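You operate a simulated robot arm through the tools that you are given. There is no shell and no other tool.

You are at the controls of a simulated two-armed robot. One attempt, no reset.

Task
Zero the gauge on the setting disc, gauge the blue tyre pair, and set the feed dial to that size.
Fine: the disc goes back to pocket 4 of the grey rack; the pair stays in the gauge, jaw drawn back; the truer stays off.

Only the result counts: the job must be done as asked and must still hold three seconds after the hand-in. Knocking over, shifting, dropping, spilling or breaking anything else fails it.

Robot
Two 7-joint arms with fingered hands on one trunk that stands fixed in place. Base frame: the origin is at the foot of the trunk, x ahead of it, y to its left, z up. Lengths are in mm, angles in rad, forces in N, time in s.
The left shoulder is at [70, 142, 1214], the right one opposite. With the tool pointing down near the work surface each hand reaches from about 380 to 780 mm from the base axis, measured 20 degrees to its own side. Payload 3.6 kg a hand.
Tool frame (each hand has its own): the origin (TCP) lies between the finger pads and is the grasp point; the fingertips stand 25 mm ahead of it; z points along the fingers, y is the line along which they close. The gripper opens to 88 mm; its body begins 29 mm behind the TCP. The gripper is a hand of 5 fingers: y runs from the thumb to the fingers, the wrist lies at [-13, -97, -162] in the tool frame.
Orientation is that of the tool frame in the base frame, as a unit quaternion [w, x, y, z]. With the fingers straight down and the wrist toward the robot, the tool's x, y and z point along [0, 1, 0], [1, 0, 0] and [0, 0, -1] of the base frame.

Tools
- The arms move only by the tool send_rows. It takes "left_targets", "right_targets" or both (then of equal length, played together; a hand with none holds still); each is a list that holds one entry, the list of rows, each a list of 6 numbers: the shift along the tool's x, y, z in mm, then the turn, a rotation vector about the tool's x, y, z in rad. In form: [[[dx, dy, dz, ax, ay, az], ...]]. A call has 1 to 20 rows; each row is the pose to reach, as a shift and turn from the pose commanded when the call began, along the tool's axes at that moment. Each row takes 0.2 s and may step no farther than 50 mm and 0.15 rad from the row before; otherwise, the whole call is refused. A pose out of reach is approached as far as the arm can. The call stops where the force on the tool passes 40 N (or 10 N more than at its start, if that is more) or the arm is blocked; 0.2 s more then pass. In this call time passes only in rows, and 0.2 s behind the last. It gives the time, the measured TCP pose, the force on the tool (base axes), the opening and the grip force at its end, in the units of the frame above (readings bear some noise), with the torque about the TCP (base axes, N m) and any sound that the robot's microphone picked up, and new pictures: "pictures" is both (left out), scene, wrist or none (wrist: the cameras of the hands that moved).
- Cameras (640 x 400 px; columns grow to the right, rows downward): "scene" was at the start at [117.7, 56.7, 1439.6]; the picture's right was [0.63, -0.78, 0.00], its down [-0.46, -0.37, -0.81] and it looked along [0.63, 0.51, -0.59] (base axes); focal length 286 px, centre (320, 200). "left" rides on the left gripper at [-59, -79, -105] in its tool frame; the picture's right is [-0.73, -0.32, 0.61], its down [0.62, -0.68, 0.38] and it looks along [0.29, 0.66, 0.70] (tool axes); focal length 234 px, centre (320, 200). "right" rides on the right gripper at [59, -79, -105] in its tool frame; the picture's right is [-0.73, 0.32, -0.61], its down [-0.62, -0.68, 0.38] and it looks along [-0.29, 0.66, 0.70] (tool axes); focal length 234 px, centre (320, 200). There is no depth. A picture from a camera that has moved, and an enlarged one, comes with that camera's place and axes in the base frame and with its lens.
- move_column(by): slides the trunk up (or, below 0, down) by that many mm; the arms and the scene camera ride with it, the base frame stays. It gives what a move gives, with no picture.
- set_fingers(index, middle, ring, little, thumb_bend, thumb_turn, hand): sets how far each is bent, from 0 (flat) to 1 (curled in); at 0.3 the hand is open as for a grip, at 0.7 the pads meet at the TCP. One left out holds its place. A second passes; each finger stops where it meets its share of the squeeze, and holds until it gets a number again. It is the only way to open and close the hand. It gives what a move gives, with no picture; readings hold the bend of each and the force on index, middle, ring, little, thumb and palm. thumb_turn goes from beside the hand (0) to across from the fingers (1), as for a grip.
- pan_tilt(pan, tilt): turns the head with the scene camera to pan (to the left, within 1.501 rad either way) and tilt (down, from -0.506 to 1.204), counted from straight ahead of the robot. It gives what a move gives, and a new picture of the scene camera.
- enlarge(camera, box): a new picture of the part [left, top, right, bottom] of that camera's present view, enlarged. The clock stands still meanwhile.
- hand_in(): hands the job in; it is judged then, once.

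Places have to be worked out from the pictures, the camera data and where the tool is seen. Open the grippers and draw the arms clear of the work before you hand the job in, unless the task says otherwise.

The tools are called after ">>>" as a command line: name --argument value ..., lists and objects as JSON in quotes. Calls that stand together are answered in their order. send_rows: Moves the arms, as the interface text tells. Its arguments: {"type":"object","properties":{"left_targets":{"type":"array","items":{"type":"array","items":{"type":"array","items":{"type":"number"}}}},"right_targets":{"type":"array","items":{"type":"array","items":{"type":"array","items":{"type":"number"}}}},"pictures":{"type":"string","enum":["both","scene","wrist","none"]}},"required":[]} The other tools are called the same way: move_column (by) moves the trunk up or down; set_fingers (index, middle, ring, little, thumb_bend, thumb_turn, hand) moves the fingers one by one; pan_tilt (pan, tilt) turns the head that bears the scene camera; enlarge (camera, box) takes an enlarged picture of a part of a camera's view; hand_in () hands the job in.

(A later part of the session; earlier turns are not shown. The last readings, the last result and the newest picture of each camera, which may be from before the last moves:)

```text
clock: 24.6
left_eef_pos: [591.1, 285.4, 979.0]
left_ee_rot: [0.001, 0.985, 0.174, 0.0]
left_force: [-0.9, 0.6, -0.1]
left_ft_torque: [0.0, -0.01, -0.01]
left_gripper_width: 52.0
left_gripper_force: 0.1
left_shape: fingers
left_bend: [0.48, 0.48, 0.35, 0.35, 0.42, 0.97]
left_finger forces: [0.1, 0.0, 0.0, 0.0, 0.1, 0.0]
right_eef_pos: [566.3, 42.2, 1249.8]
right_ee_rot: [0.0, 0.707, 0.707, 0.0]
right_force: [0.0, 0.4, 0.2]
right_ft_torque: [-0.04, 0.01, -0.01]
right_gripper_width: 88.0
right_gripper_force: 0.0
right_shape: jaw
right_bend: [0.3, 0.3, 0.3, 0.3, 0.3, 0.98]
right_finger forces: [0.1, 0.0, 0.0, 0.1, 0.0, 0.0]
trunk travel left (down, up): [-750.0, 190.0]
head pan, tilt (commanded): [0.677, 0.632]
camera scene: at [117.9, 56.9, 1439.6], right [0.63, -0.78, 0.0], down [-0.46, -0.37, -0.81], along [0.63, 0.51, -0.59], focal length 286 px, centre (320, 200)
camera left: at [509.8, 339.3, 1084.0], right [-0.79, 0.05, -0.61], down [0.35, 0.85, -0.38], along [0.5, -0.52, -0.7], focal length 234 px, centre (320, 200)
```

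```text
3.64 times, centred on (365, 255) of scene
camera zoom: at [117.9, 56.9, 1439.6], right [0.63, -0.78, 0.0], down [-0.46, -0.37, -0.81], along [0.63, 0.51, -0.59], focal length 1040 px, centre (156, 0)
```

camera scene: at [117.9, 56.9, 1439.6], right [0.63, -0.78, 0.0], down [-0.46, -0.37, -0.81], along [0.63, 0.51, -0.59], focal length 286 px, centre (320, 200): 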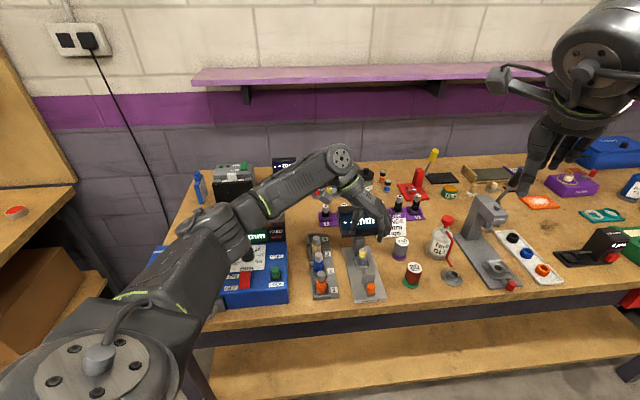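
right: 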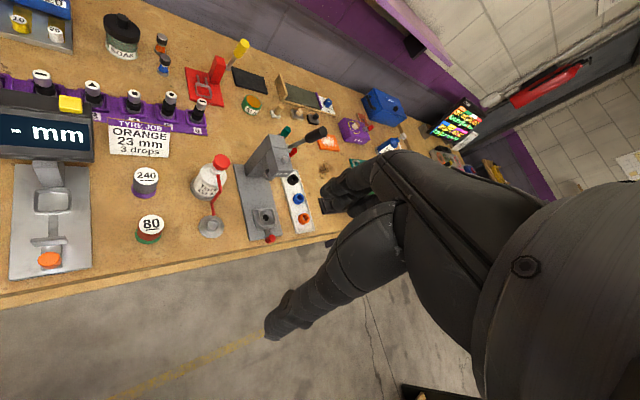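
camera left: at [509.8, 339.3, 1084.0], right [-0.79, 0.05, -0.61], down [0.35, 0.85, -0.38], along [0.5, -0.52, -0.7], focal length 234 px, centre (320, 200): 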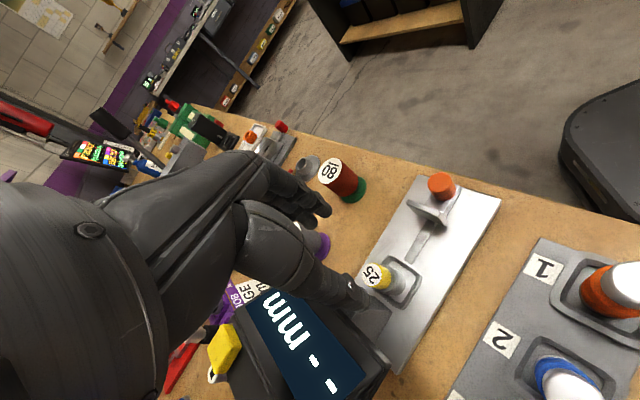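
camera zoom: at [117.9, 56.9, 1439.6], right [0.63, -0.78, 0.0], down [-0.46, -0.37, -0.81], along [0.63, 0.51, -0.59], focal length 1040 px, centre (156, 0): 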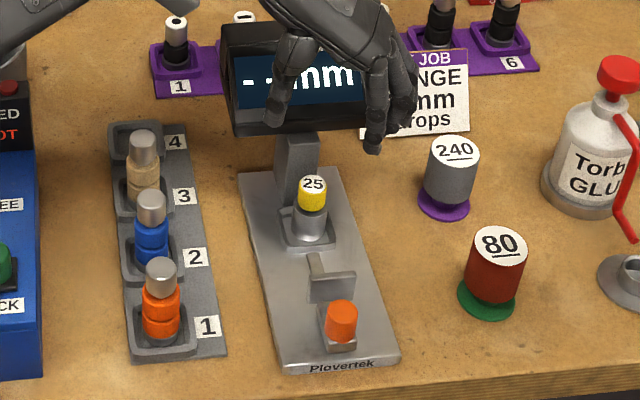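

The disc is properly seated. Now I move over the jaw knob (about [521.5, 227]) and lower to 32 mm above the grip height to check alignment.

>>> send_rows --left_targets '[[[-42.7, 18, 0, 0, 0, 0], [-85.5, 36, 0, 0, 0, 0], [-85.5, 36, 30, 0, 0, 0], [-85.5, 36, 59, 0, 0, 0]]]' --pictures "none"

>>> enlarge --camera "scene" --box '[335, 220, 405, 310]'

>>> enlarge --camera "left" --box '[280, 170, 420, 290]'

```text
clock: 25.6
left_eef_pos: [523.7, 221.8, 917.9]
left_ee_rot: [0.001, 0.985, 0.174, 0.001]
left_force: [0.1, 0.4, -0.5]
left_ft_torque: [-0.02, -0.01, 0.01]
left_gripper_width: 52.3
left_gripper_force: 0.1
left_shape: fingers
left_bend: [0.48, 0.48, 0.35, 0.35, 0.42, 0.97]
left_finger forces: [0.0, 0.0, 0.0, 0.1, 0.0, 0.0]
right_eef_pos: [565.8, 41.4, 1250.2]
right_ee_rot: [-0.001, 0.707, 0.707, 0.001]
right_force: [0.9, -0.3, 0.2]
right_ft_torque: [0.02, 0.02, 0.0]
right_gripper_width: 87.7
right_gripper_force: 0.1
right_shape: jaw
right_bend: [0.3, 0.3, 0.3, 0.3, 0.3, 0.98]
right_finger forces: [0.0, 0.1, 0.0, 0.0, 0.0, 0.0]
trunk travel left (down, up): [-750.0, 190.0]
head pan, tilt (commanded): [0.677, 0.632]
```

```text
4.44 times, centred on (370, 265) of scene
camera zoom: at [117.9, 56.9, 1439.7], right [0.63, -0.78, 0.0], down [-0.46, -0.37, -0.81], along [0.63, 0.51, -0.59], focal length 1270 px, centre (98, -89)
```

zoom: 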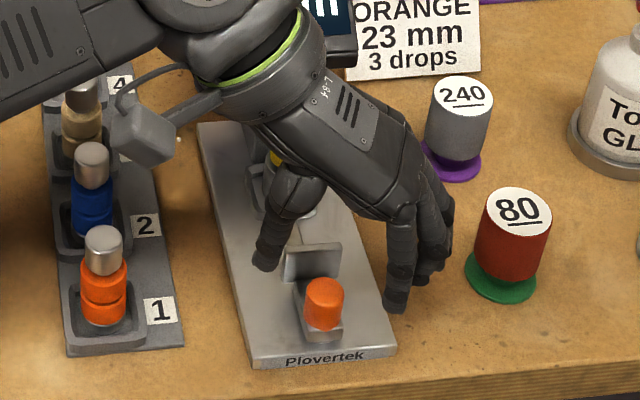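

```text
3.33 times, centred on (350, 230) of left
camera zoom: at [443.2, 274.9, 1023.6], right [-0.79, 0.05, -0.61], down [0.35, 0.85, -0.38], along [0.5, -0.52, -0.7], focal length 781 px, centre (220, 100)
```

zoom: 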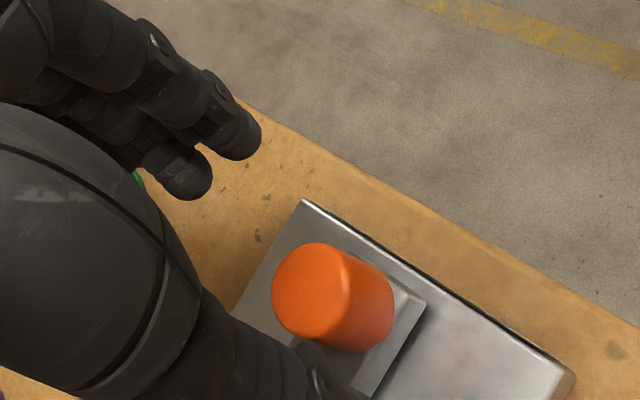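

Alignment is good to ~1–2 mm. I'll nudge and lower 30 mm so the pads span the knob, then check before closing.

>>> send_rows --left_targets '[[[-0.8, -1.5, 10, 0, 0, 0], [-0.8, -1.5, 20, 0, 0, 0], [-0.8, -1.5, 29, 0, 0, 0]]]' --pictures "none"

>>> enlarge --camera "scene" --box '[340, 240, 400, 305]'

>>> enlarge --camera "left" --box '[270, 170, 390, 280]'

```text
clock: 26.4
left_eef_pos: [522.4, 223.7, 888.6]
left_ee_rot: [0.001, 0.985, 0.173, 0.0]
left_force: [0.5, 0.0, -1.0]
left_ft_torque: [-0.01, 0.02, 0.0]
left_gripper_width: 52.2
left_gripper_force: 0.2
left_shape: fingers
left_bend: [0.48, 0.48, 0.35, 0.35, 0.42, 0.97]
left_finger forces: [0.0, 0.1, 0.0, 0.0, 0.1, 0.0]
right_eef_pos: [565.3, 42.2, 1250.4]
right_ee_rot: [-0.001, 0.707, 0.707, 0.0]
right_force: [0.3, -0.2, 0.5]
right_ft_torque: [0.03, -0.02, 0.02]
right_gripper_width: 87.5
right_gripper_force: 0.0
right_shape: jaw
right_bend: [0.3, 0.3, 0.3, 0.3, 0.3, 0.98]
right_finger forces: [0.0, 0.1, 0.0, 0.1, 0.1, 0.0]
trunk travel left (down, up): [-750.0, 190.0]
head pan, tilt (commanded): [0.677, 0.632]
```

```text
6.15 times, centred on (370, 272) of scene
camera zoom: at [117.8, 56.5, 1439.7], right [0.63, -0.78, 0.0], down [-0.46, -0.37, -0.81], along [0.63, 0.51, -0.59], focal length 1759 px, centre (12, -246)
```

zoom: 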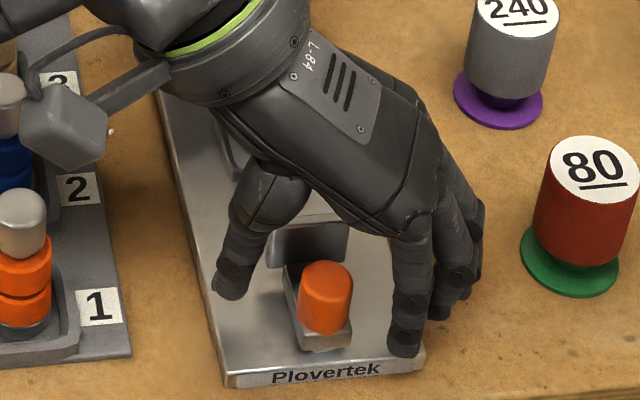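

```text
3.64 times, centred on (330, 225) of left
camera zoom: at [441.3, 277.4, 994.9], right [-0.79, 0.05, -0.61], down [0.35, 0.85, -0.38], along [0.5, -0.52, -0.7], focal length 852 px, centre (284, 109)
```

zoom: 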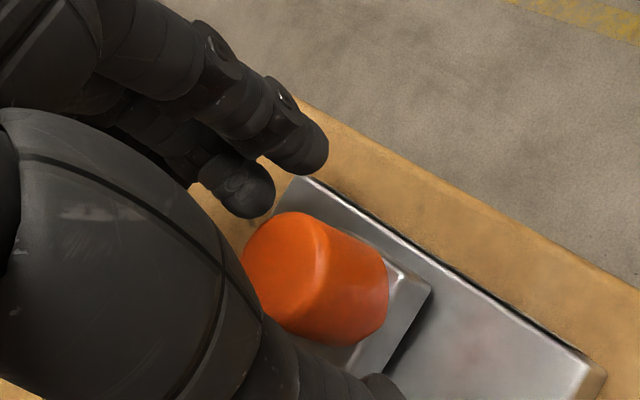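

Knob is between thumb and fingers. I close on it.

>>> set_fingers --hand "left" --index 0.72 --middle 0.72 --thumb_bend 0.72

>>> enlarge --camera "scene" --box '[340, 240, 400, 305]'

>>> enlarge --camera "left" --box '[270, 170, 390, 280]'

```text
clock: 27.4
left_eef_pos: [523.5, 222.8, 888.8]
left_ee_rot: [-0.001, 0.985, 0.174, -0.001]
left_force: [1.9, -2.6, -4.9]
left_ft_torque: [-0.04, -0.04, -0.04]
left_gripper_width: 10.3
left_gripper_force: 7.7
left_shape: fingers
left_bend: [0.71, 0.67, 0.35, 0.35, 0.64, 0.97]
left_finger forces: [4.6, 3.8, 0.0, 0.0, 5.8, 0.1]
right_eef_pos: [566.8, 41.3, 1249.4]
right_ee_rot: [-0.001, 0.707, 0.707, 0.001]
right_force: [0.2, 0.0, 0.5]
right_ft_torque: [0.02, 0.0, 0.02]
right_gripper_width: 87.9
right_gripper_force: 0.0
right_shape: jaw
right_bend: [0.3, 0.3, 0.3, 0.3, 0.3, 0.98]
right_finger forces: [0.0, 0.1, 0.0, 0.1, 0.1, 0.0]
trunk travel left (down, up): [-750.0, 190.0]
head pan, tilt (commanded): [0.677, 0.632]
```

```text
6.15 times, centred on (370, 272) of scene
camera zoom: at [118.7, 56.5, 1439.5], right [0.63, -0.78, 0.0], down [-0.46, -0.37, -0.81], along [0.63, 0.51, -0.59], focal length 1759 px, centre (12, -246)
```

zoom: 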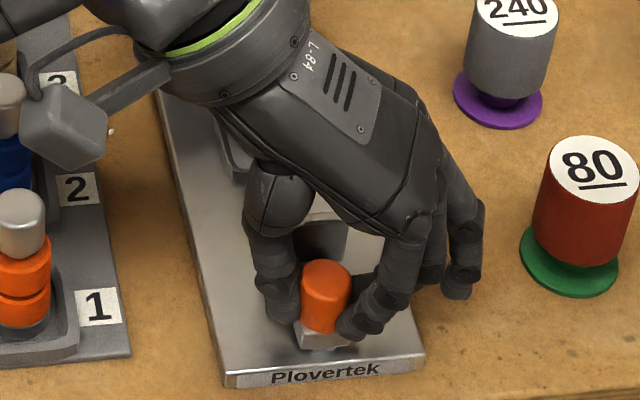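

```text
3.64 times, centred on (330, 225) of left
camera zoom: at [441.9, 277.2, 994.7], right [-0.79, 0.05, -0.61], down [0.35, 0.85, -0.38], along [0.5, -0.52, -0.7], focal length 852 px, centre (284, 109)
```

zoom: 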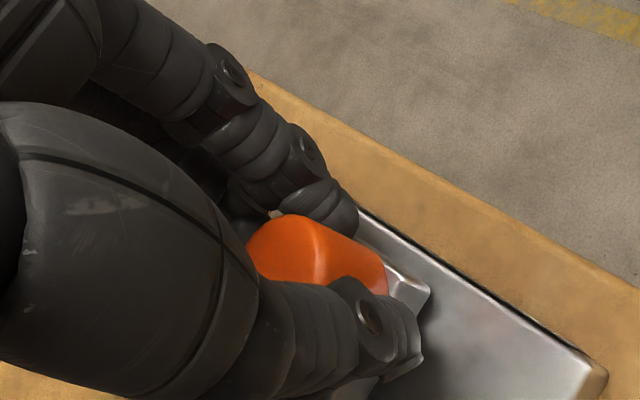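

Gripped. I push the jaw along the slide (+a = 0.907x −0.421y in the tool) by 40 mm first and check that it follows.

>>> send_rows --left_targets '[[[4.5, -2.1, 0, 0, 0, 0], [9.1, -4.2, 0, 0, 0, 0], [18.1, -8.4, 0, 0, 0, 0], [27.2, -12.6, 0, 0, 0, 0], [36.3, -16.8, 0, 0, 0, 0]]]' --pictures "none"

>>> enlarge --camera "scene" --box '[330, 200, 400, 305]'

>>> enlarge --camera "left" --box '[250, 150, 410, 300]'

```text
clock: 28.6
left_eef_pos: [551.0, 251.2, 891.2]
left_ee_rot: [0.001, 0.985, 0.174, -0.001]
left_force: [-1.1, -0.1, -7.4]
left_ft_torque: [-0.01, 0.01, -0.01]
left_gripper_width: 10.5
left_gripper_force: 6.6
left_shape: fingers
left_bend: [0.71, 0.67, 0.35, 0.35, 0.64, 0.97]
left_finger forces: [4.1, 2.9, 0.0, 0.0, 6.4, 0.0]
right_eef_pos: [566.4, 42.3, 1250.1]
right_ee_rot: [0.0, 0.707, 0.707, 0.0]
right_force: [0.5, -0.3, 0.0]
right_ft_torque: [-0.01, 0.03, -0.03]
right_gripper_width: 87.6
right_gripper_force: 0.1
right_shape: jaw
right_bend: [0.3, 0.3, 0.3, 0.3, 0.3, 0.98]
right_finger forces: [0.0, 0.1, 0.0, 0.0, 0.0, 0.0]
trunk travel left (down, up): [-750.0, 190.0]
head pan, tilt (commanded): [0.677, 0.632]
```

```text
3.81 times, centred on (365, 252) of scene
camera zoom: at [119.2, 57.5, 1439.4], right [0.63, -0.78, 0.0], down [-0.46, -0.37, -0.81], along [0.63, 0.5, -0.59], focal length 1089 px, centre (149, 0)
```

zoom: 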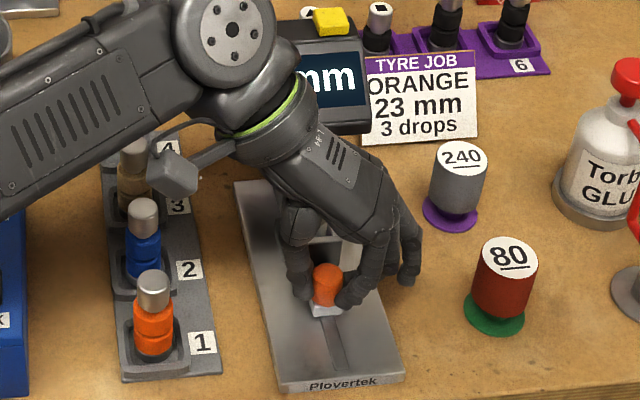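

```text
2.67 times, centred on (330, 225) of left
camera zoom: at [470.6, 305.3, 995.5], right [-0.79, 0.05, -0.61], down [0.35, 0.85, -0.38], along [0.5, -0.52, -0.7], focal length 624 px, centre (293, 133)
```

zoom: 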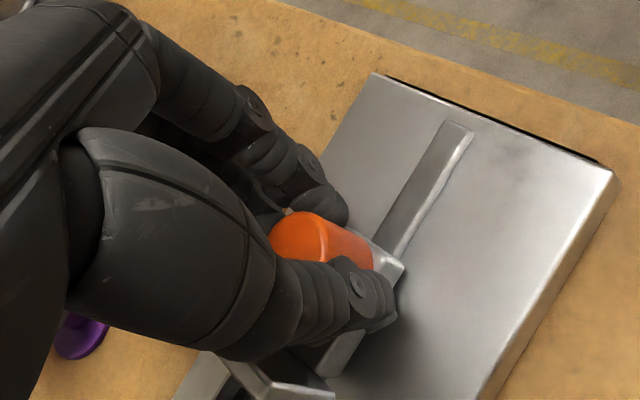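

The jaw follows the hand. I continue 10 mm, then small steps until the jaw touches the disc.

>>> send_rows --left_targets '[[[4.5, -2.1, 0, 0, 0, 0], [9.1, -4.2, 0, 0, 0, 0]]]' --pictures "none"

>>> enlarge --camera "scene" --box '[330, 200, 400, 305]'

>>> enlarge --camera "left" --box '[250, 150, 410, 300]'

```text
clock: 29.2
left_eef_pos: [558.9, 258.3, 890.4]
left_ee_rot: [0.0, 0.985, 0.174, 0.0]
left_force: [-1.0, 0.6, -7.8]
left_ft_torque: [-0.01, -0.01, -0.04]
left_gripper_width: 10.4
left_gripper_force: 6.4
left_shape: fingers
left_bend: [0.71, 0.67, 0.35, 0.35, 0.64, 0.97]
left_finger forces: [3.8, 2.7, 0.0, 0.0, 6.6, 0.1]
right_eef_pos: [566.7, 41.8, 1249.7]
right_ee_rot: [0.0, 0.707, 0.707, 0.0]
right_force: [-0.9, 0.1, 0.4]
right_ft_torque: [0.02, -0.03, 0.0]
right_gripper_width: 88.0
right_gripper_force: 0.0
right_shape: jaw
right_bend: [0.3, 0.3, 0.3, 0.3, 0.3, 0.98]
right_finger forces: [0.0, 0.0, 0.1, 0.0, 0.0, 0.0]
trunk travel left (down, up): [-750.0, 190.0]
head pan, tilt (commanded): [0.677, 0.632]
```

```text
3.81 times, centred on (365, 252) of scene
camera zoom: at [118.9, 57.4, 1439.5], right [0.63, -0.78, 0.0], down [-0.46, -0.37, -0.81], along [0.63, 0.5, -0.59], focal length 1089 px, centre (149, 0)
```

zoom: 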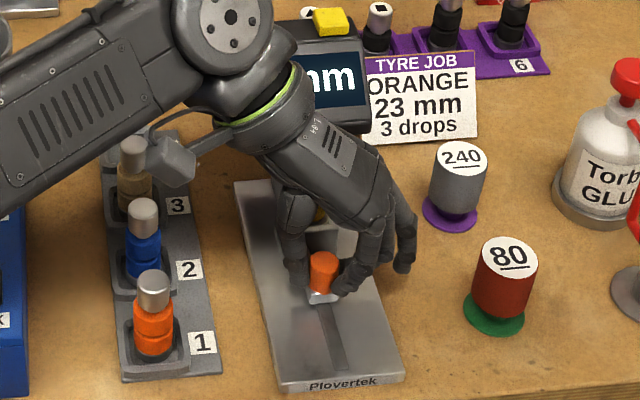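

```text
2.67 times, centred on (330, 225) of left
camera zoom: at [477.7, 312.3, 995.7], right [-0.79, 0.05, -0.61], down [0.35, 0.85, -0.38], along [0.5, -0.52, -0.7], focal length 624 px, centre (293, 133)
```

zoom: 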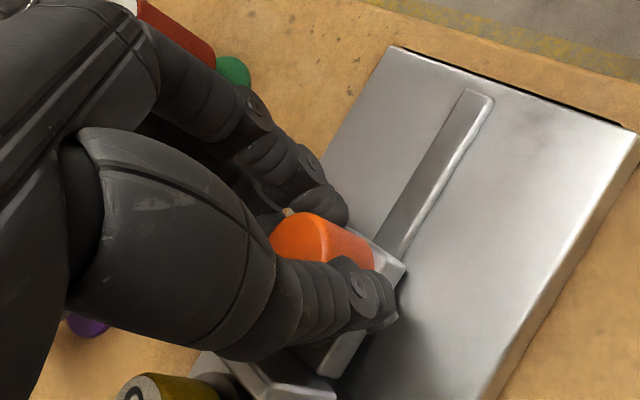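

The disc's yellow cap is visible just past the plate in the wrist view; about 5 mm of gap left. I advance in 2–3 mm steps watching force and sound.

>>> send_rows --left_targets '[[[2.0, -0.9, 0, 0, 0, 0], [3.6, -1.7, 0, 0, 0, 0]]]' --pictures "none"

>>> enlarge --camera "left" --box '[200, 200, 400, 400]'

>>> enlarge --camera "scene" --box '[330, 195, 390, 260]'

```text
clock: 29.8
left_eef_pos: [562.6, 261.7, 890.4]
left_ee_rot: [0.0, 0.985, 0.173, 0.0]
left_force: [-0.7, -0.2, -7.0]
left_ft_torque: [-0.01, 0.03, -0.02]
left_gripper_width: 10.4
left_gripper_force: 7.5
left_shape: fingers
left_bend: [0.71, 0.67, 0.35, 0.35, 0.64, 0.97]
left_finger forces: [4.6, 2.6, 0.0, 0.1, 6.4, 0.0]
right_eef_pos: [565.0, 42.1, 1249.3]
right_ee_rot: [-0.001, 0.707, 0.707, 0.002]
right_force: [0.6, 0.0, -0.2]
right_ft_torque: [0.0, -0.01, -0.01]
right_gripper_width: 87.8
right_gripper_force: 0.0
right_shape: jaw
right_bend: [0.3, 0.3, 0.3, 0.3, 0.3, 0.98]
right_finger forces: [0.1, 0.0, 0.0, 0.1, 0.0, 0.0]
trunk travel left (down, up): [-750.0, 190.0]
head pan, tilt (commanded): [0.677, 0.632]
```

```text
2.00 times, centred on (300, 300) of left
camera zoom: at [480.3, 314.8, 995.5], right [-0.79, 0.05, -0.61], down [0.35, 0.85, -0.38], along [0.5, -0.52, -0.7], focal length 468 px, centre (360, 0)
```

zoom: 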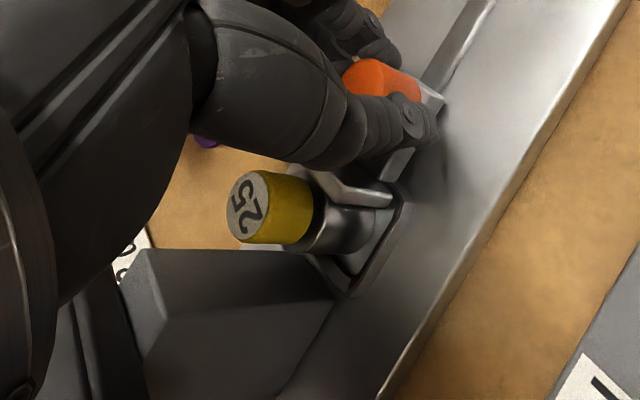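

```text
6.15 times, centred on (360, 228) of scene
camera zoom: at [118.4, 56.7, 1439.6], right [0.63, -0.78, 0.0], down [-0.46, -0.37, -0.81], along [0.63, 0.51, -0.59], focal length 1759 px, centre (74, 31)
```

zoom: 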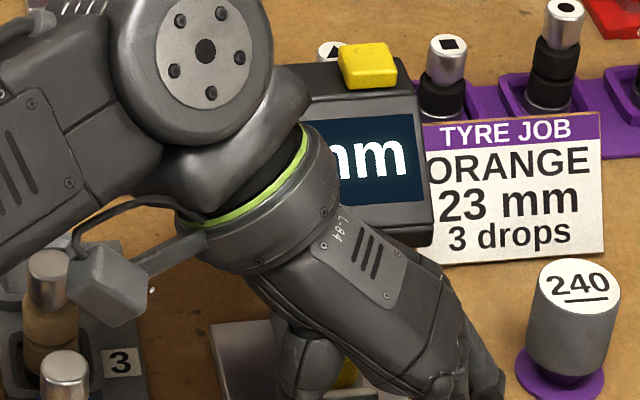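

The wrist view shows the plate only a few mm from the disc. I keep advancing in 2 mm steps.

>>> send_rows --left_targets '[[[1.8, -0.85, 0, 0, 0, 0]]]' --pictures "none"

>>> send_rows --left_targets '[[[1.8, -0.85, 0, 0, 0, 0]]]' --pictures "none"

>>> enlarge --camera "left" --box '[240, 240, 420, 380]'

```text
clock: 30.2
left_eef_pos: [561.8, 261.5, 889.4]
left_ee_rot: [0.0, 0.985, 0.172, 0.0]
left_force: [-4.2, -2.9, -6.5]
left_ft_torque: [-0.09, 0.04, -0.06]
left_gripper_width: 10.8
left_gripper_force: 7.4
left_shape: fingers
left_bend: [0.71, 0.71, 0.35, 0.35, 0.64, 0.96]
left_finger forces: [5.8, 2.4, 0.0, 0.0, 5.7, 0.1]
right_eef_pos: [565.0, 40.8, 1250.0]
right_ee_rot: [0.0, 0.708, 0.707, 0.001]
right_force: [0.3, -0.4, -0.1]
right_ft_torque: [-0.02, 0.01, -0.02]
right_gripper_width: 87.5
right_gripper_force: 0.0
right_shape: jaw
right_bend: [0.3, 0.3, 0.3, 0.3, 0.3, 0.98]
right_finger forces: [0.0, 0.0, 0.1, 0.0, 0.1, 0.0]
trunk travel left (down, up): [-750.0, 190.0]
head pan, tilt (commanded): [0.677, 0.632]
```

```text
clock: 30.6
left_eef_pos: [563.5, 262.7, 890.5]
left_ee_rot: [-0.002, 0.985, 0.174, 0.0]
left_force: [-6.6, -5.2, -6.3]
left_ft_torque: [-0.13, 0.11, -0.03]
left_gripper_width: 11.0
left_gripper_force: 7.6
left_shape: fingers
left_bend: [0.71, 0.71, 0.35, 0.35, 0.65, 0.96]
left_finger forces: [7.2, 2.3, 0.0, 0.0, 5.1, 0.0]
right_eef_pos: [565.0, 39.3, 1250.1]
right_ee_rot: [0.0, 0.708, 0.706, 0.001]
right_force: [-0.4, 1.0, -1.0]
right_ft_torque: [-0.02, 0.03, 0.02]
right_gripper_width: 87.7
right_gripper_force: 0.0
right_shape: jaw
right_bend: [0.3, 0.3, 0.3, 0.3, 0.3, 0.98]
right_finger forces: [0.0, 0.0, 0.0, 0.0, 0.0, 0.0]
trunk travel left (down, up): [-750.0, 190.0]
head pan, tilt (commanded): [0.677, 0.632]
```

```text
2.86 times, centred on (330, 310) of left
camera zoom: at [482.1, 316.8, 996.0], right [-0.79, 0.06, -0.61], down [0.35, 0.85, -0.38], along [0.5, -0.52, -0.7], focal length 669 px, centre (291, -114)
```

zoom: 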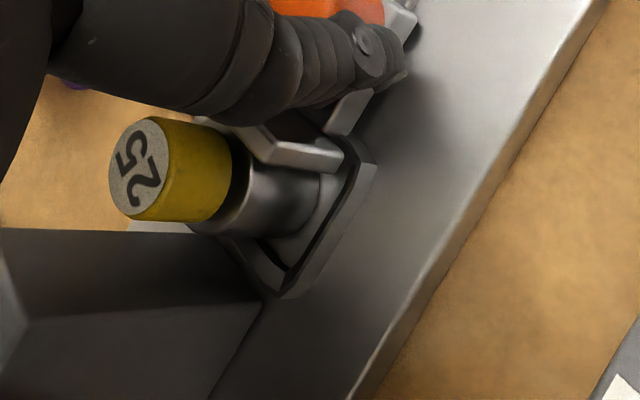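

Contact: ~8 N against the jaw, plate touching the disc. I'll look at the display via the right wrist camera.

>>> enlarge --camera "right" --box '[0, 50, 200, 250]'

>>> enlarge --camera "scene" --box '[330, 190, 400, 250]'

```text
2.00 times, centred on (100, 150) of right
camera zoom: at [484.6, 98.0, 1354.9], right [0.32, -0.73, 0.61], down [-0.68, -0.62, -0.39], along [0.66, -0.29, -0.7], focal length 468 px, centre (760, 300)
```

zoom: 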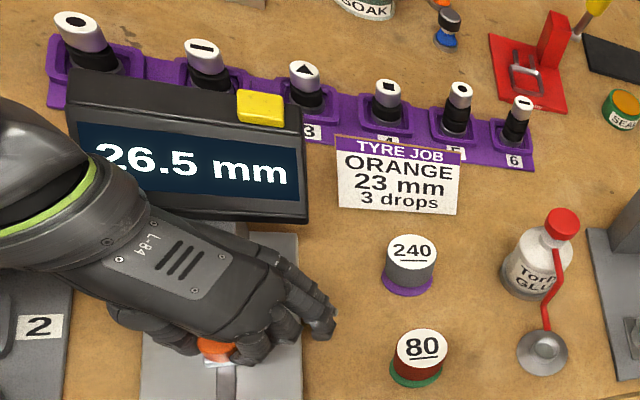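

```text
6.67 times, centred on (365, 220) of scene
camera zoom: at [116.9, 55.3, 1439.7], right [0.63, -0.78, 0.0], down [-0.46, -0.37, -0.81], along [0.63, 0.51, -0.59], focal length 1906 px, centre (20, 67)
```

zoom: 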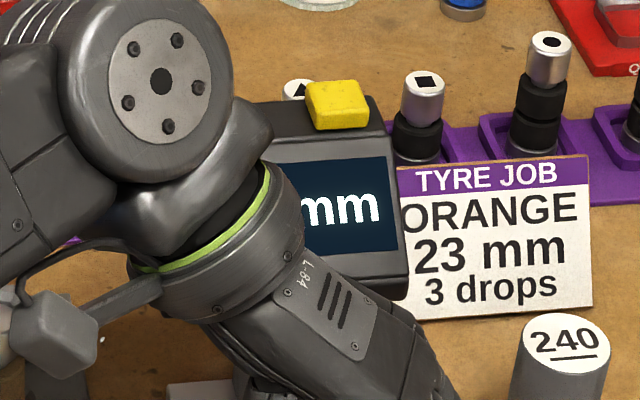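

The right camera reads "26.5 mm" on the display. I'll push a little more to see whether the reading is stable (fully seated).

>>> send_rows --left_targets '[[[1.8, -0.85, 0, 0, 0, 0]]]' --pictures "none"

>>> enlarge --camera "right" --box '[0, 50, 200, 250]'

>>> enlarge --camera "left" --box '[240, 240, 420, 380]'

```text
clock: 31.0
left_eef_pos: [565.0, 264.0, 891.1]
left_ee_rot: [0.0, 0.985, 0.174, 0.0]
left_force: [-8.5, -6.0, -5.9]
left_ft_torque: [-0.14, 0.14, -0.06]
left_gripper_width: 11.5
left_gripper_force: 7.6
left_shape: fingers
left_bend: [0.61, 0.71, 0.35, 0.35, 0.65, 0.96]
left_finger forces: [8.4, 1.7, 0.1, 0.1, 4.8, 0.0]
right_eef_pos: [563.9, 40.9, 1250.4]
right_ee_rot: [0.0, 0.707, 0.707, 0.002]
right_force: [0.0, -0.1, 0.2]
right_ft_torque: [0.02, 0.01, 0.03]
right_gripper_width: 87.7
right_gripper_force: 0.0
right_shape: jaw
right_bend: [0.3, 0.3, 0.3, 0.3, 0.3, 0.98]
right_finger forces: [0.0, 0.0, 0.0, 0.0, 0.1, 0.0]
trunk travel left (down, up): [-750.0, 190.0]
head pan, tilt (commanded): [0.677, 0.632]
```

```text
2.00 times, centred on (100, 150) of right
camera zoom: at [484.2, 98.2, 1355.1], right [0.32, -0.73, 0.61], down [-0.68, -0.62, -0.39], along [0.66, -0.29, -0.7], focal length 468 px, centre (760, 300)
```

zoom: 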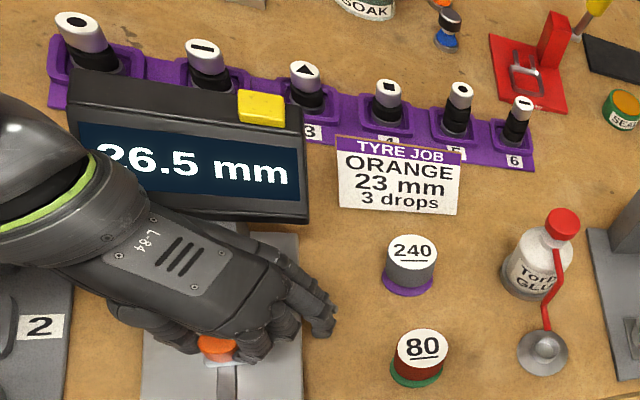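

```text
2.86 times, centred on (330, 310) of left
camera zoom: at [483.1, 318.3, 996.6], right [-0.79, 0.06, -0.61], down [0.35, 0.85, -0.38], along [0.5, -0.52, -0.7], focal length 669 px, centre (291, -114)
```

zoom: 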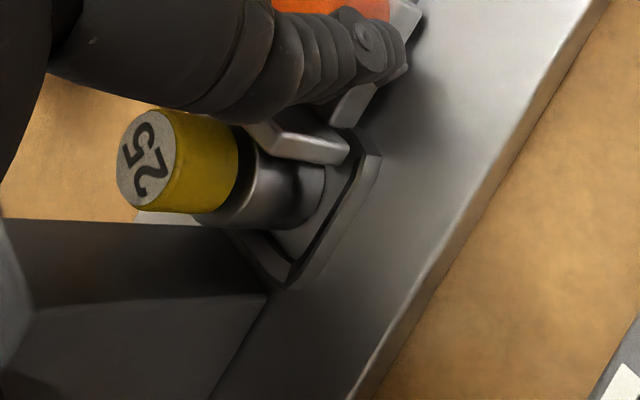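

Reading stays 26.5 with 10 N push, so the disc is clamped. I release the knob gently and recheck the reading.

>>> set_fingers --hand "left" --index 0.45 --middle 0.45 --thumb_bend 0.42

>>> enlarge --camera "right" --box '[0, 50, 200, 250]'

>>> enlarge --camera "left" --box '[240, 160, 420, 380]'

```text
clock: 32.0
left_eef_pos: [565.6, 265.4, 889.8]
left_ee_rot: [0.0, 0.985, 0.174, 0.001]
left_force: [-0.6, 0.2, -0.4]
left_ft_torque: [0.0, -0.01, -0.01]
left_gripper_width: 55.5
left_gripper_force: 0.0
left_shape: fingers
left_bend: [0.45, 0.45, 0.35, 0.35, 0.42, 0.97]
left_finger forces: [0.0, 0.0, 0.1, 0.1, 0.0, 0.1]
right_eef_pos: [565.6, 41.8, 1249.2]
right_ee_rot: [0.0, 0.707, 0.707, 0.0]
right_force: [0.4, 0.0, 0.6]
right_ft_torque: [-0.01, -0.02, -0.04]
right_gripper_width: 87.8
right_gripper_force: 0.1
right_shape: jaw
right_bend: [0.3, 0.3, 0.3, 0.3, 0.3, 0.98]
right_finger forces: [0.0, 0.0, 0.0, 0.1, 0.0, 0.0]
trunk travel left (down, up): [-750.0, 190.0]
head pan, tilt (commanded): [0.677, 0.632]
```

```text
2.00 times, centred on (100, 150) of right
camera zoom: at [485.5, 99.4, 1354.6], right [0.32, -0.73, 0.61], down [-0.68, -0.62, -0.38], along [0.66, -0.29, -0.7], focal length 468 px, centre (760, 300)
```

zoom: 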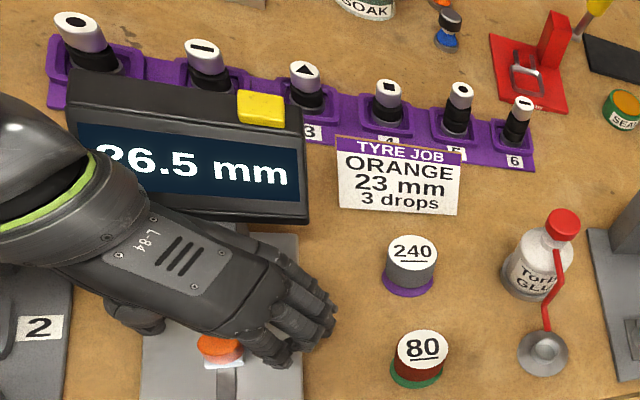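

```text
1.82 times, centred on (330, 270) of left
camera zoom: at [484.1, 319.3, 996.1], right [-0.79, 0.05, -0.61], down [0.35, 0.85, -0.38], along [0.5, -0.52, -0.7], focal length 426 px, centre (302, 73)
```

zoom: 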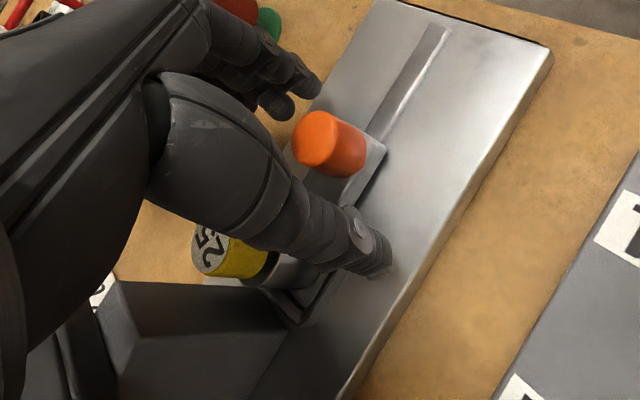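

Reading holds at 26.5 mm with the knob released. I'll rise clear, rotate back to the bench-aligned yaw, and pinch the fingers into a poker for the yellow button.

>>> send_rows --left_targets '[[[0, 0, -20, 0, 0, 0], [0, 0, -60, 0, 0, 0], [0, 0, -105, 0, 0, 0], [0, 0, -145, 0, 0, -0.145], [0, 0, -145, 0, 0, -0.29], [0, 0, -145, 0, 0, -0.436]]]' --pictures "none"

>>> set_fingers --hand "left" --index 0.72 --middle 0.72 --thumb_bend 0.68

>>> send_rows --left_targets '[[[43, 10, 0, 0, 0, 0], [86, 20, 0, 0, 0, 0], [125, 29, 0, 0, 0, 0]]]' --pictures "both"

```text
clock: 33.4
left_eef_pos: [564.8, 265.5, 1035.0]
left_ee_rot: [0.001, 0.924, 0.383, 0.0]
left_force: [-0.2, -0.9, 0.3]
left_ft_torque: [0.03, 0.0, 0.02]
left_gripper_width: 55.4
left_gripper_force: 0.0
left_shape: fingers
left_bend: [0.45, 0.45, 0.35, 0.35, 0.42, 0.97]
left_finger forces: [0.0, 0.0, 0.1, 0.0, 0.1, 0.0]
right_eef_pos: [564.8, 41.4, 1249.9]
right_ee_rot: [0.0, 0.707, 0.707, 0.001]
right_force: [0.3, 0.6, 0.3]
right_ft_torque: [-0.02, 0.0, 0.01]
right_gripper_width: 87.8
right_gripper_force: 0.1
right_shape: jaw
right_bend: [0.3, 0.3, 0.3, 0.3, 0.3, 0.98]
right_finger forces: [0.0, 0.0, 0.1, 0.0, 0.0, 0.0]
trunk travel left (down, up): [-750.0, 190.0]
head pan, tilt (commanded): [0.677, 0.632]
```

```text
clock: 34.4
left_eef_pos: [565.2, 265.5, 1033.8]
left_ee_rot: [0.001, 0.924, 0.382, 0.0]
left_force: [-0.2, 0.2, 0.2]
left_ft_torque: [-0.02, -0.03, 0.0]
left_gripper_width: 0.0
left_gripper_force: 0.0
left_shape: fingers
left_bend: [0.72, 0.72, 0.35, 0.35, 0.68, 0.97]
left_finger forces: [0.0, 0.0, 0.1, 0.1, 0.1, 0.1]
right_eef_pos: [566.3, 43.4, 1249.6]
right_ee_rot: [-0.001, 0.707, 0.707, 0.0]
right_force: [-0.6, 0.2, -0.6]
right_ft_torque: [-0.03, -0.01, 0.0]
right_gripper_width: 87.6
right_gripper_force: 0.2
right_shape: jaw
right_bend: [0.3, 0.3, 0.3, 0.3, 0.3, 0.98]
right_finger forces: [0.0, 0.0, 0.0, 0.0, 0.1, 0.0]
trunk travel left (down, up): [-750.0, 190.0]
head pan, tilt (commanded): [0.677, 0.632]
```

```text
clock: 35.2
left_eef_pos: [675.9, 330.1, 1033.9]
left_ee_rot: [0.001, 0.925, 0.38, 0.0]
left_force: [0.2, 1.2, -0.1]
left_ft_torque: [0.0, 0.01, 0.0]
left_gripper_width: 0.0
left_gripper_force: 0.0
left_shape: fingers
left_bend: [0.72, 0.72, 0.35, 0.35, 0.68, 0.97]
left_finger forces: [0.1, 0.0, 0.0, 0.1, 0.0, 0.0]
right_eef_pos: [567.4, 40.8, 1249.3]
right_ee_rot: [-0.001, 0.707, 0.708, 0.001]
right_force: [0.6, -0.8, -0.1]
right_ft_torque: [0.02, 0.01, -0.01]
right_gripper_width: 87.9
right_gripper_force: 0.1
right_shape: jaw
right_bend: [0.3, 0.3, 0.3, 0.3, 0.3, 0.98]
right_finger forces: [0.0, 0.1, 0.1, 0.0, 0.0, 0.1]
trunk travel left (down, up): [-750.0, 190.0]
head pan, tilt (commanded): [0.677, 0.632]
camera scene: at [118.8, 55.5, 1439.6], right [0.63, -0.78, 0.0], down [-0.46, -0.37, -0.81], along [0.63, 0.51, -0.59], focal length 286 px, centre (320, 200)
camera left: at [578.8, 345.3, 1140.0], right [-0.74, -0.28, -0.61], down [-0.04, 0.92, -0.38], along [0.67, -0.26, -0.7], focal length 234 px, centre (320, 200)
```

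scene: 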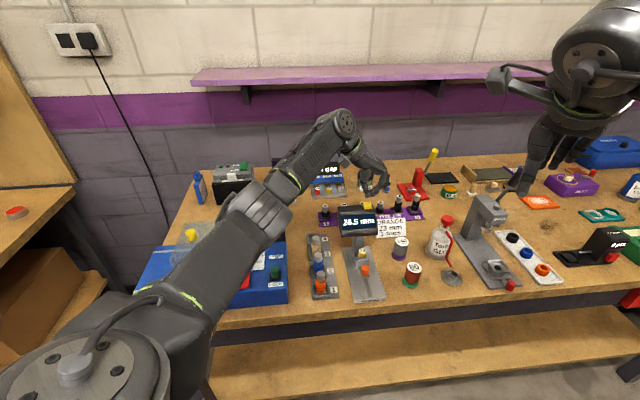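
left: 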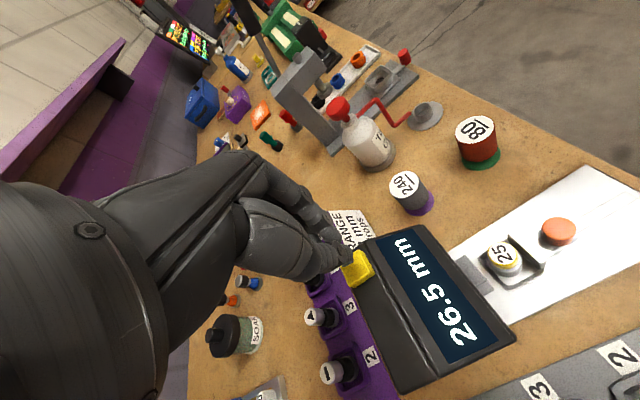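

The pinched fingertips are near the yellow button. I'll zoom to align.

>>> enlarge --camera "left" --box '[290, 200, 410, 310]'

>>> enlarge --camera "scene" --box '[325, 130, 405, 230]'

>>> enlarge --camera "right" --box '[0, 0, 200, 160]'

```text
3.64 times, centred on (350, 255) of left
camera zoom: at [578.8, 345.3, 1140.0], right [-0.74, -0.28, -0.61], down [-0.04, 0.92, -0.38], along [0.67, -0.26, -0.7], focal length 852 px, centre (211, 0)
```

zoom: 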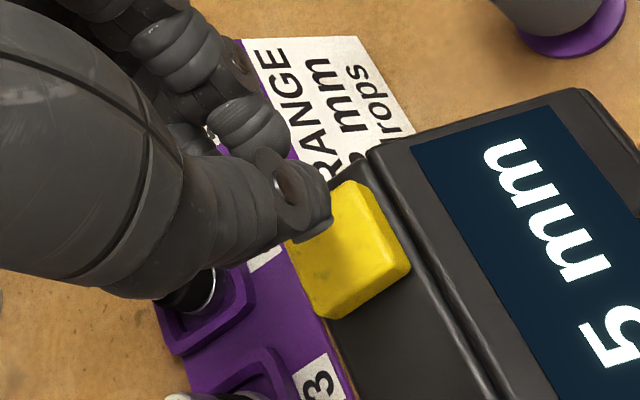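

```text
4.00 times, centred on (365, 180) of scene
camera zoom: at [118.8, 55.5, 1439.6], right [0.63, -0.78, 0.0], down [-0.46, -0.37, -0.81], along [0.63, 0.51, -0.59], focal length 1144 px, centre (140, 280)
```

zoom: 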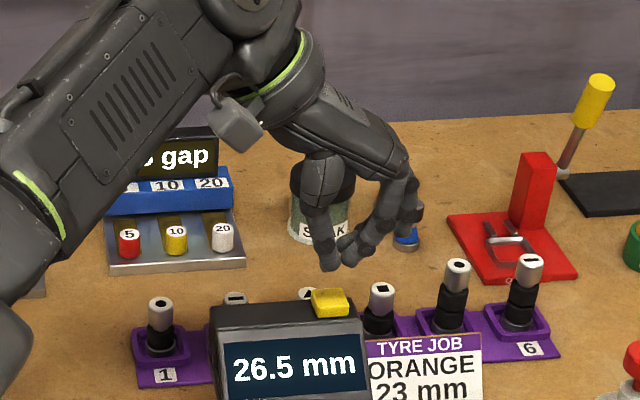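

```text
2.50 times, centred on (100, 80) of right
camera zoom: at [486.3, 98.3, 1354.3], right [0.32, -0.73, 0.61], down [-0.68, -0.62, -0.38], along [0.66, -0.29, -0.7], focal length 585 px, centre (870, 500)
```

zoom: 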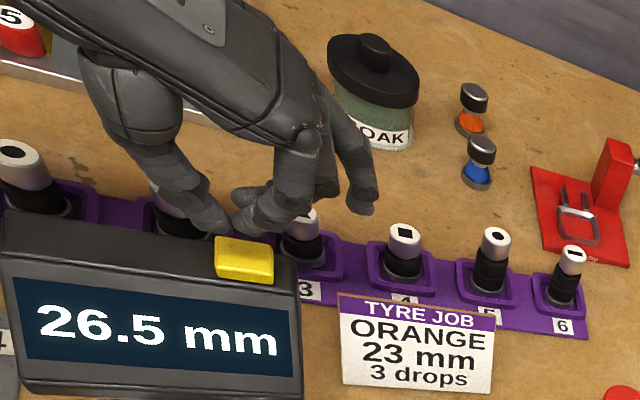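

The pinch tips lie ~7 mm short of the button centre in depth, aligned sideways. I shift +7 along tool x and lower 24 mm, then check again.

>>> send_rows --left_targets '[[[7, 0, 8, 0, 0, 0], [7, 0, 24, 0, 0, 0]]]' --pictures "none"

>>> enlarge --camera "left" --box '[290, 200, 410, 310]'

>>> enlarge --camera "scene" --box '[335, 170, 395, 230]'

>>> enlarge --camera "right" --box '[20, 20, 150, 130]'

```text
clock: 35.8
left_eef_pos: [678.9, 338.4, 1009.8]
left_ee_rot: [-0.001, 0.924, 0.382, 0.0]
left_force: [0.7, 0.4, -0.4]
left_ft_torque: [-0.01, -0.01, 0.02]
left_gripper_width: 0.0
left_gripper_force: 0.0
left_shape: fingers
left_bend: [0.72, 0.72, 0.35, 0.35, 0.68, 0.97]
left_finger forces: [0.0, 0.0, 0.0, 0.0, 0.0, 0.1]
right_eef_pos: [565.9, 41.5, 1250.3]
right_ee_rot: [0.001, 0.708, 0.707, 0.001]
right_force: [0.3, -1.8, 0.2]
right_ft_torque: [0.02, -0.01, 0.03]
right_gripper_width: 87.7
right_gripper_force: 0.1
right_shape: jaw
right_bend: [0.3, 0.3, 0.3, 0.3, 0.3, 0.98]
right_finger forces: [0.0, 0.0, 0.1, 0.0, 0.1, 0.0]
trunk travel left (down, up): [-750.0, 190.0]
head pan, tilt (commanded): [0.677, 0.632]
```

```text
3.64 times, centred on (350, 255) of left
camera zoom: at [583.3, 351.8, 1116.2], right [-0.74, -0.29, -0.61], down [-0.04, 0.92, -0.38], along [0.67, -0.26, -0.7], focal length 852 px, centre (211, 0)
```

zoom: 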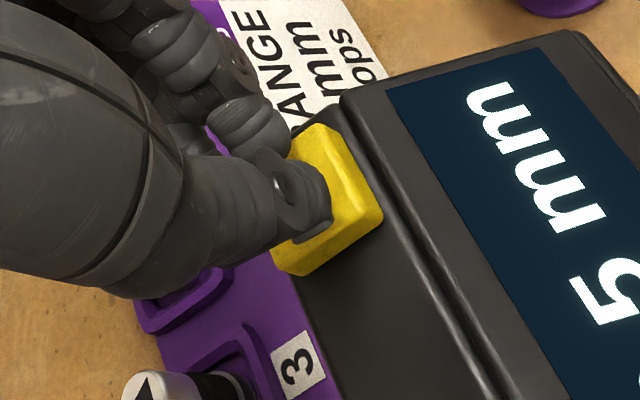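

```text
6.67 times, centred on (365, 200) of scene
camera zoom: at [118.4, 56.5, 1439.6], right [0.63, -0.78, 0.0], down [-0.46, -0.37, -0.81], along [0.63, 0.51, -0.59], focal length 1906 px, centre (20, 200)
```

zoom: 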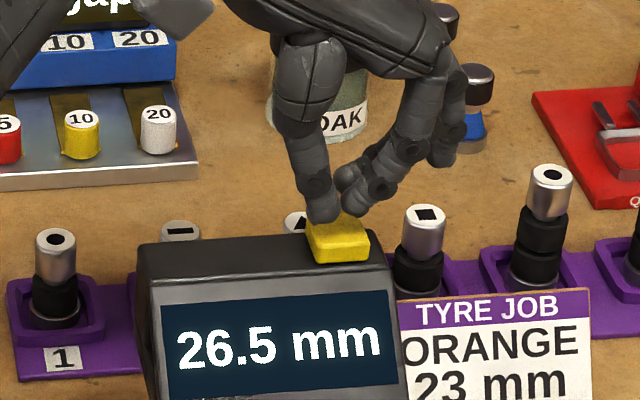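

```text
3.64 times, centred on (85, 75) of right
camera zoom: at [486.0, 99.1, 1354.4], right [0.32, -0.73, 0.61], down [-0.68, -0.62, -0.38], along [0.66, -0.29, -0.7], focal length 852 px, centre (1174, 654)
```

zoom: 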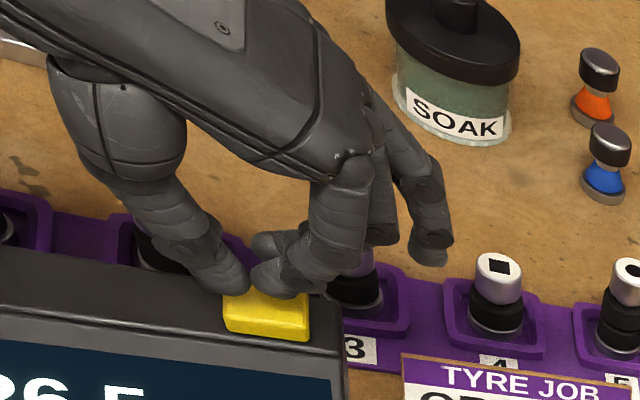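

Fingertips hover ~8 mm over the button. I shift back 3 mm and lower in small steps, watching force and the display.

>>> send_rows --left_targets '[[[-3, 0, 3, 0, 0, 0], [-3, 0, 6, 0, 0, 0]]]' --pictures "none"

>>> enlarge --camera "scene" --box '[335, 170, 395, 230]'

>>> send_rows --left_targets '[[[0, 0, 2, 0, 0, 0]]]' --pictures "none"

>>> enlarge --camera "scene" --box '[335, 170, 395, 230]'

```text
clock: 36.4
left_eef_pos: [677.0, 335.2, 1005.3]
left_ee_rot: [0.0, 0.924, 0.382, 0.001]
left_force: [0.8, -0.2, 0.3]
left_ft_torque: [0.0, -0.02, -0.03]
left_gripper_width: 0.0
left_gripper_force: 0.1
left_shape: fingers
left_bend: [0.72, 0.72, 0.35, 0.35, 0.68, 0.97]
left_finger forces: [0.0, 0.0, 0.0, 0.0, 0.0, 0.1]
right_eef_pos: [565.9, 41.4, 1249.1]
right_ee_rot: [-0.001, 0.707, 0.707, 0.0]
right_force: [0.0, 0.1, 0.6]
right_ft_torque: [0.01, -0.01, 0.02]
right_gripper_width: 87.8
right_gripper_force: 0.0
right_shape: jaw
right_bend: [0.3, 0.3, 0.3, 0.3, 0.3, 0.98]
right_finger forces: [0.0, 0.0, 0.0, 0.0, 0.0, 0.0]
trunk travel left (down, up): [-750.0, 190.0]
head pan, tilt (commanded): [0.677, 0.632]
```

```text
6.67 times, centred on (365, 200) of scene
camera zoom: at [118.1, 56.6, 1439.6], right [0.63, -0.78, 0.0], down [-0.46, -0.37, -0.81], along [0.63, 0.51, -0.59], focal length 1906 px, centre (20, 200)
```

zoom: 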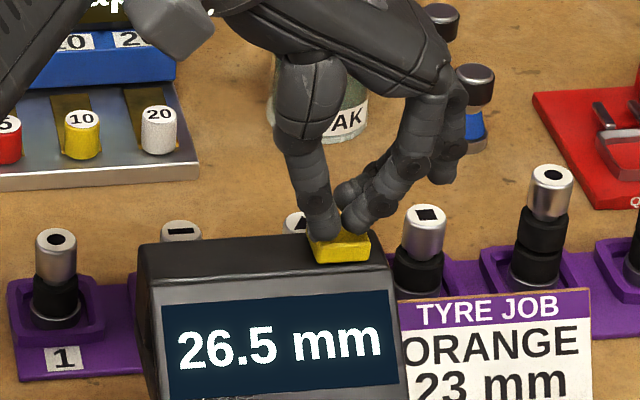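

```text
clock: 36.8
left_eef_pos: [676.3, 335.8, 1002.2]
left_ee_rot: [0.001, 0.924, 0.383, 0.0]
left_force: [0.3, 0.1, -0.2]
left_ft_torque: [0.03, -0.02, -0.02]
left_gripper_width: 0.0
left_gripper_force: 0.1
left_shape: fingers
left_bend: [0.72, 0.72, 0.35, 0.35, 0.68, 0.97]
left_finger forces: [0.0, 0.1, 0.0, 0.0, 0.0, 0.0]
right_eef_pos: [566.1, 42.0, 1249.0]
right_ee_rot: [0.0, 0.707, 0.707, 0.001]
right_force: [0.1, -0.2, -0.9]
right_ft_torque: [0.01, 0.02, 0.0]
right_gripper_width: 87.7
right_gripper_force: 0.1
right_shape: jaw
right_bend: [0.3, 0.3, 0.3, 0.3, 0.3, 0.98]
right_finger forces: [0.0, 0.1, 0.0, 0.0, 0.0, 0.1]
trunk travel left (down, up): [-750.0, 190.0]
head pan, tilt (commanded): [0.677, 0.632]
```

```text
6.67 times, centred on (365, 200) of scene
camera zoom: at [118.0, 56.6, 1439.6], right [0.63, -0.78, 0.0], down [-0.46, -0.37, -0.81], along [0.63, 0.51, -0.59], focal length 1906 px, centre (20, 200)
```

zoom: 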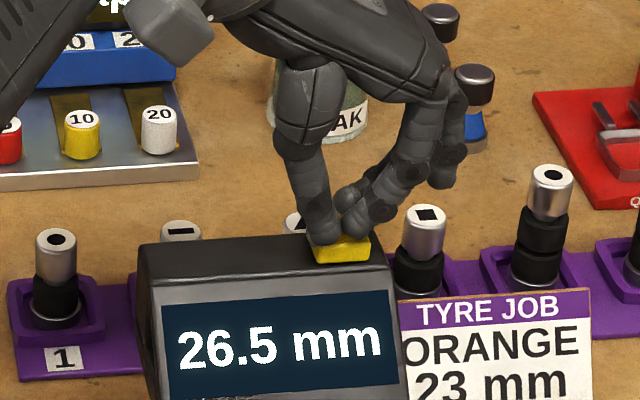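

No contact yet; the thumb tip is slightly left of the button's centre, so I shift 3 mm right and continue down in 2 mm steps.

>>> send_rows --left_targets '[[[0, 3, 0, 0, 0, 0], [0, 3, 2, 0, 0, 0]]]' --pictures "none"

>>> send_rows --left_targets '[[[0, 0, 2, 0, 0, 0]]]' --pictures "none"

>>> enlarge --camera "scene" --box '[335, 170, 395, 230]'

>>> enlarge --camera "left" --box '[290, 200, 410, 310]'

```text
clock: 37.4
left_eef_pos: [678.2, 334.0, 1001.7]
left_ee_rot: [0.0, 0.924, 0.382, 0.0]
left_force: [-0.4, 0.6, 1.2]
left_ft_torque: [0.01, 0.0, 0.01]
left_gripper_width: 0.1
left_gripper_force: 0.8
left_shape: fingers
left_bend: [0.72, 0.72, 0.35, 0.35, 0.68, 0.97]
left_finger forces: [0.0, 0.0, 0.1, 0.0, 1.2, 0.0]
right_eef_pos: [566.7, 41.0, 1250.4]
right_ee_rot: [0.0, 0.708, 0.707, 0.002]
right_force: [0.8, -0.3, 0.0]
right_ft_torque: [0.02, 0.02, -0.04]
right_gripper_width: 87.5
right_gripper_force: 0.1
right_shape: jaw
right_bend: [0.3, 0.3, 0.3, 0.3, 0.3, 0.98]
right_finger forces: [0.0, 0.0, 0.1, 0.1, 0.0, 0.0]
trunk travel left (down, up): [-750.0, 190.0]
head pan, tilt (commanded): [0.677, 0.632]
```

```text
clock: 37.8
left_eef_pos: [679.6, 335.9, 998.5]
left_ee_rot: [0.0, 0.924, 0.383, 0.001]
left_force: [-0.5, 0.3, 2.2]
left_ft_torque: [0.02, 0.06, 0.05]
left_gripper_width: 0.3
left_gripper_force: 1.6
left_shape: fingers
left_bend: [0.72, 0.72, 0.35, 0.35, 0.68, 0.97]
left_finger forces: [0.1, 0.1, 0.0, 0.0, 2.4, 0.0]
right_eef_pos: [566.3, 41.5, 1250.0]
right_ee_rot: [-0.001, 0.707, 0.707, 0.002]
right_force: [1.4, 0.4, 0.4]
right_ft_torque: [-0.05, -0.01, 0.01]
right_gripper_width: 87.6
right_gripper_force: 0.1
right_shape: jaw
right_bend: [0.3, 0.3, 0.3, 0.3, 0.3, 0.98]
right_finger forces: [0.1, 0.0, 0.1, 0.0, 0.1, 0.0]
trunk travel left (down, up): [-750.0, 190.0]
head pan, tilt (commanded): [0.677, 0.632]
heard: click
```

```text
6.67 times, centred on (365, 200) of scene
camera zoom: at [117.3, 56.2, 1439.7], right [0.63, -0.78, 0.0], down [-0.46, -0.37, -0.81], along [0.63, 0.51, -0.59], focal length 1906 px, centre (20, 200)
```

zoom: 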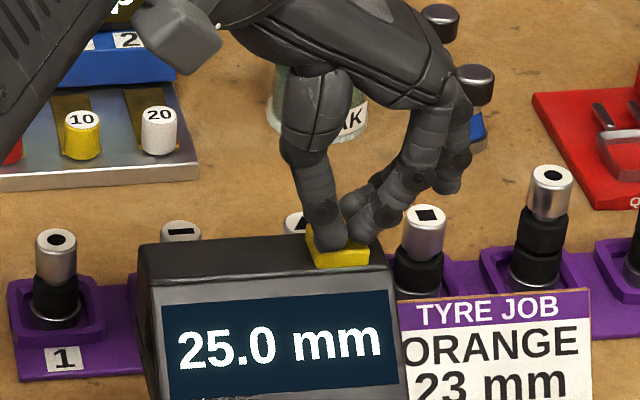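

```text
3.64 times, centred on (350, 255) of left
camera zoom: at [582.4, 347.7, 1104.8], right [-0.74, -0.28, -0.61], down [-0.04, 0.92, -0.38], along [0.67, -0.26, -0.7], focal length 852 px, centre (211, 0)
```

zoom: 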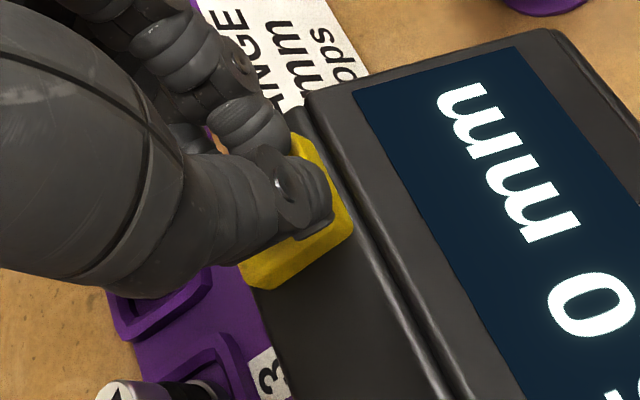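

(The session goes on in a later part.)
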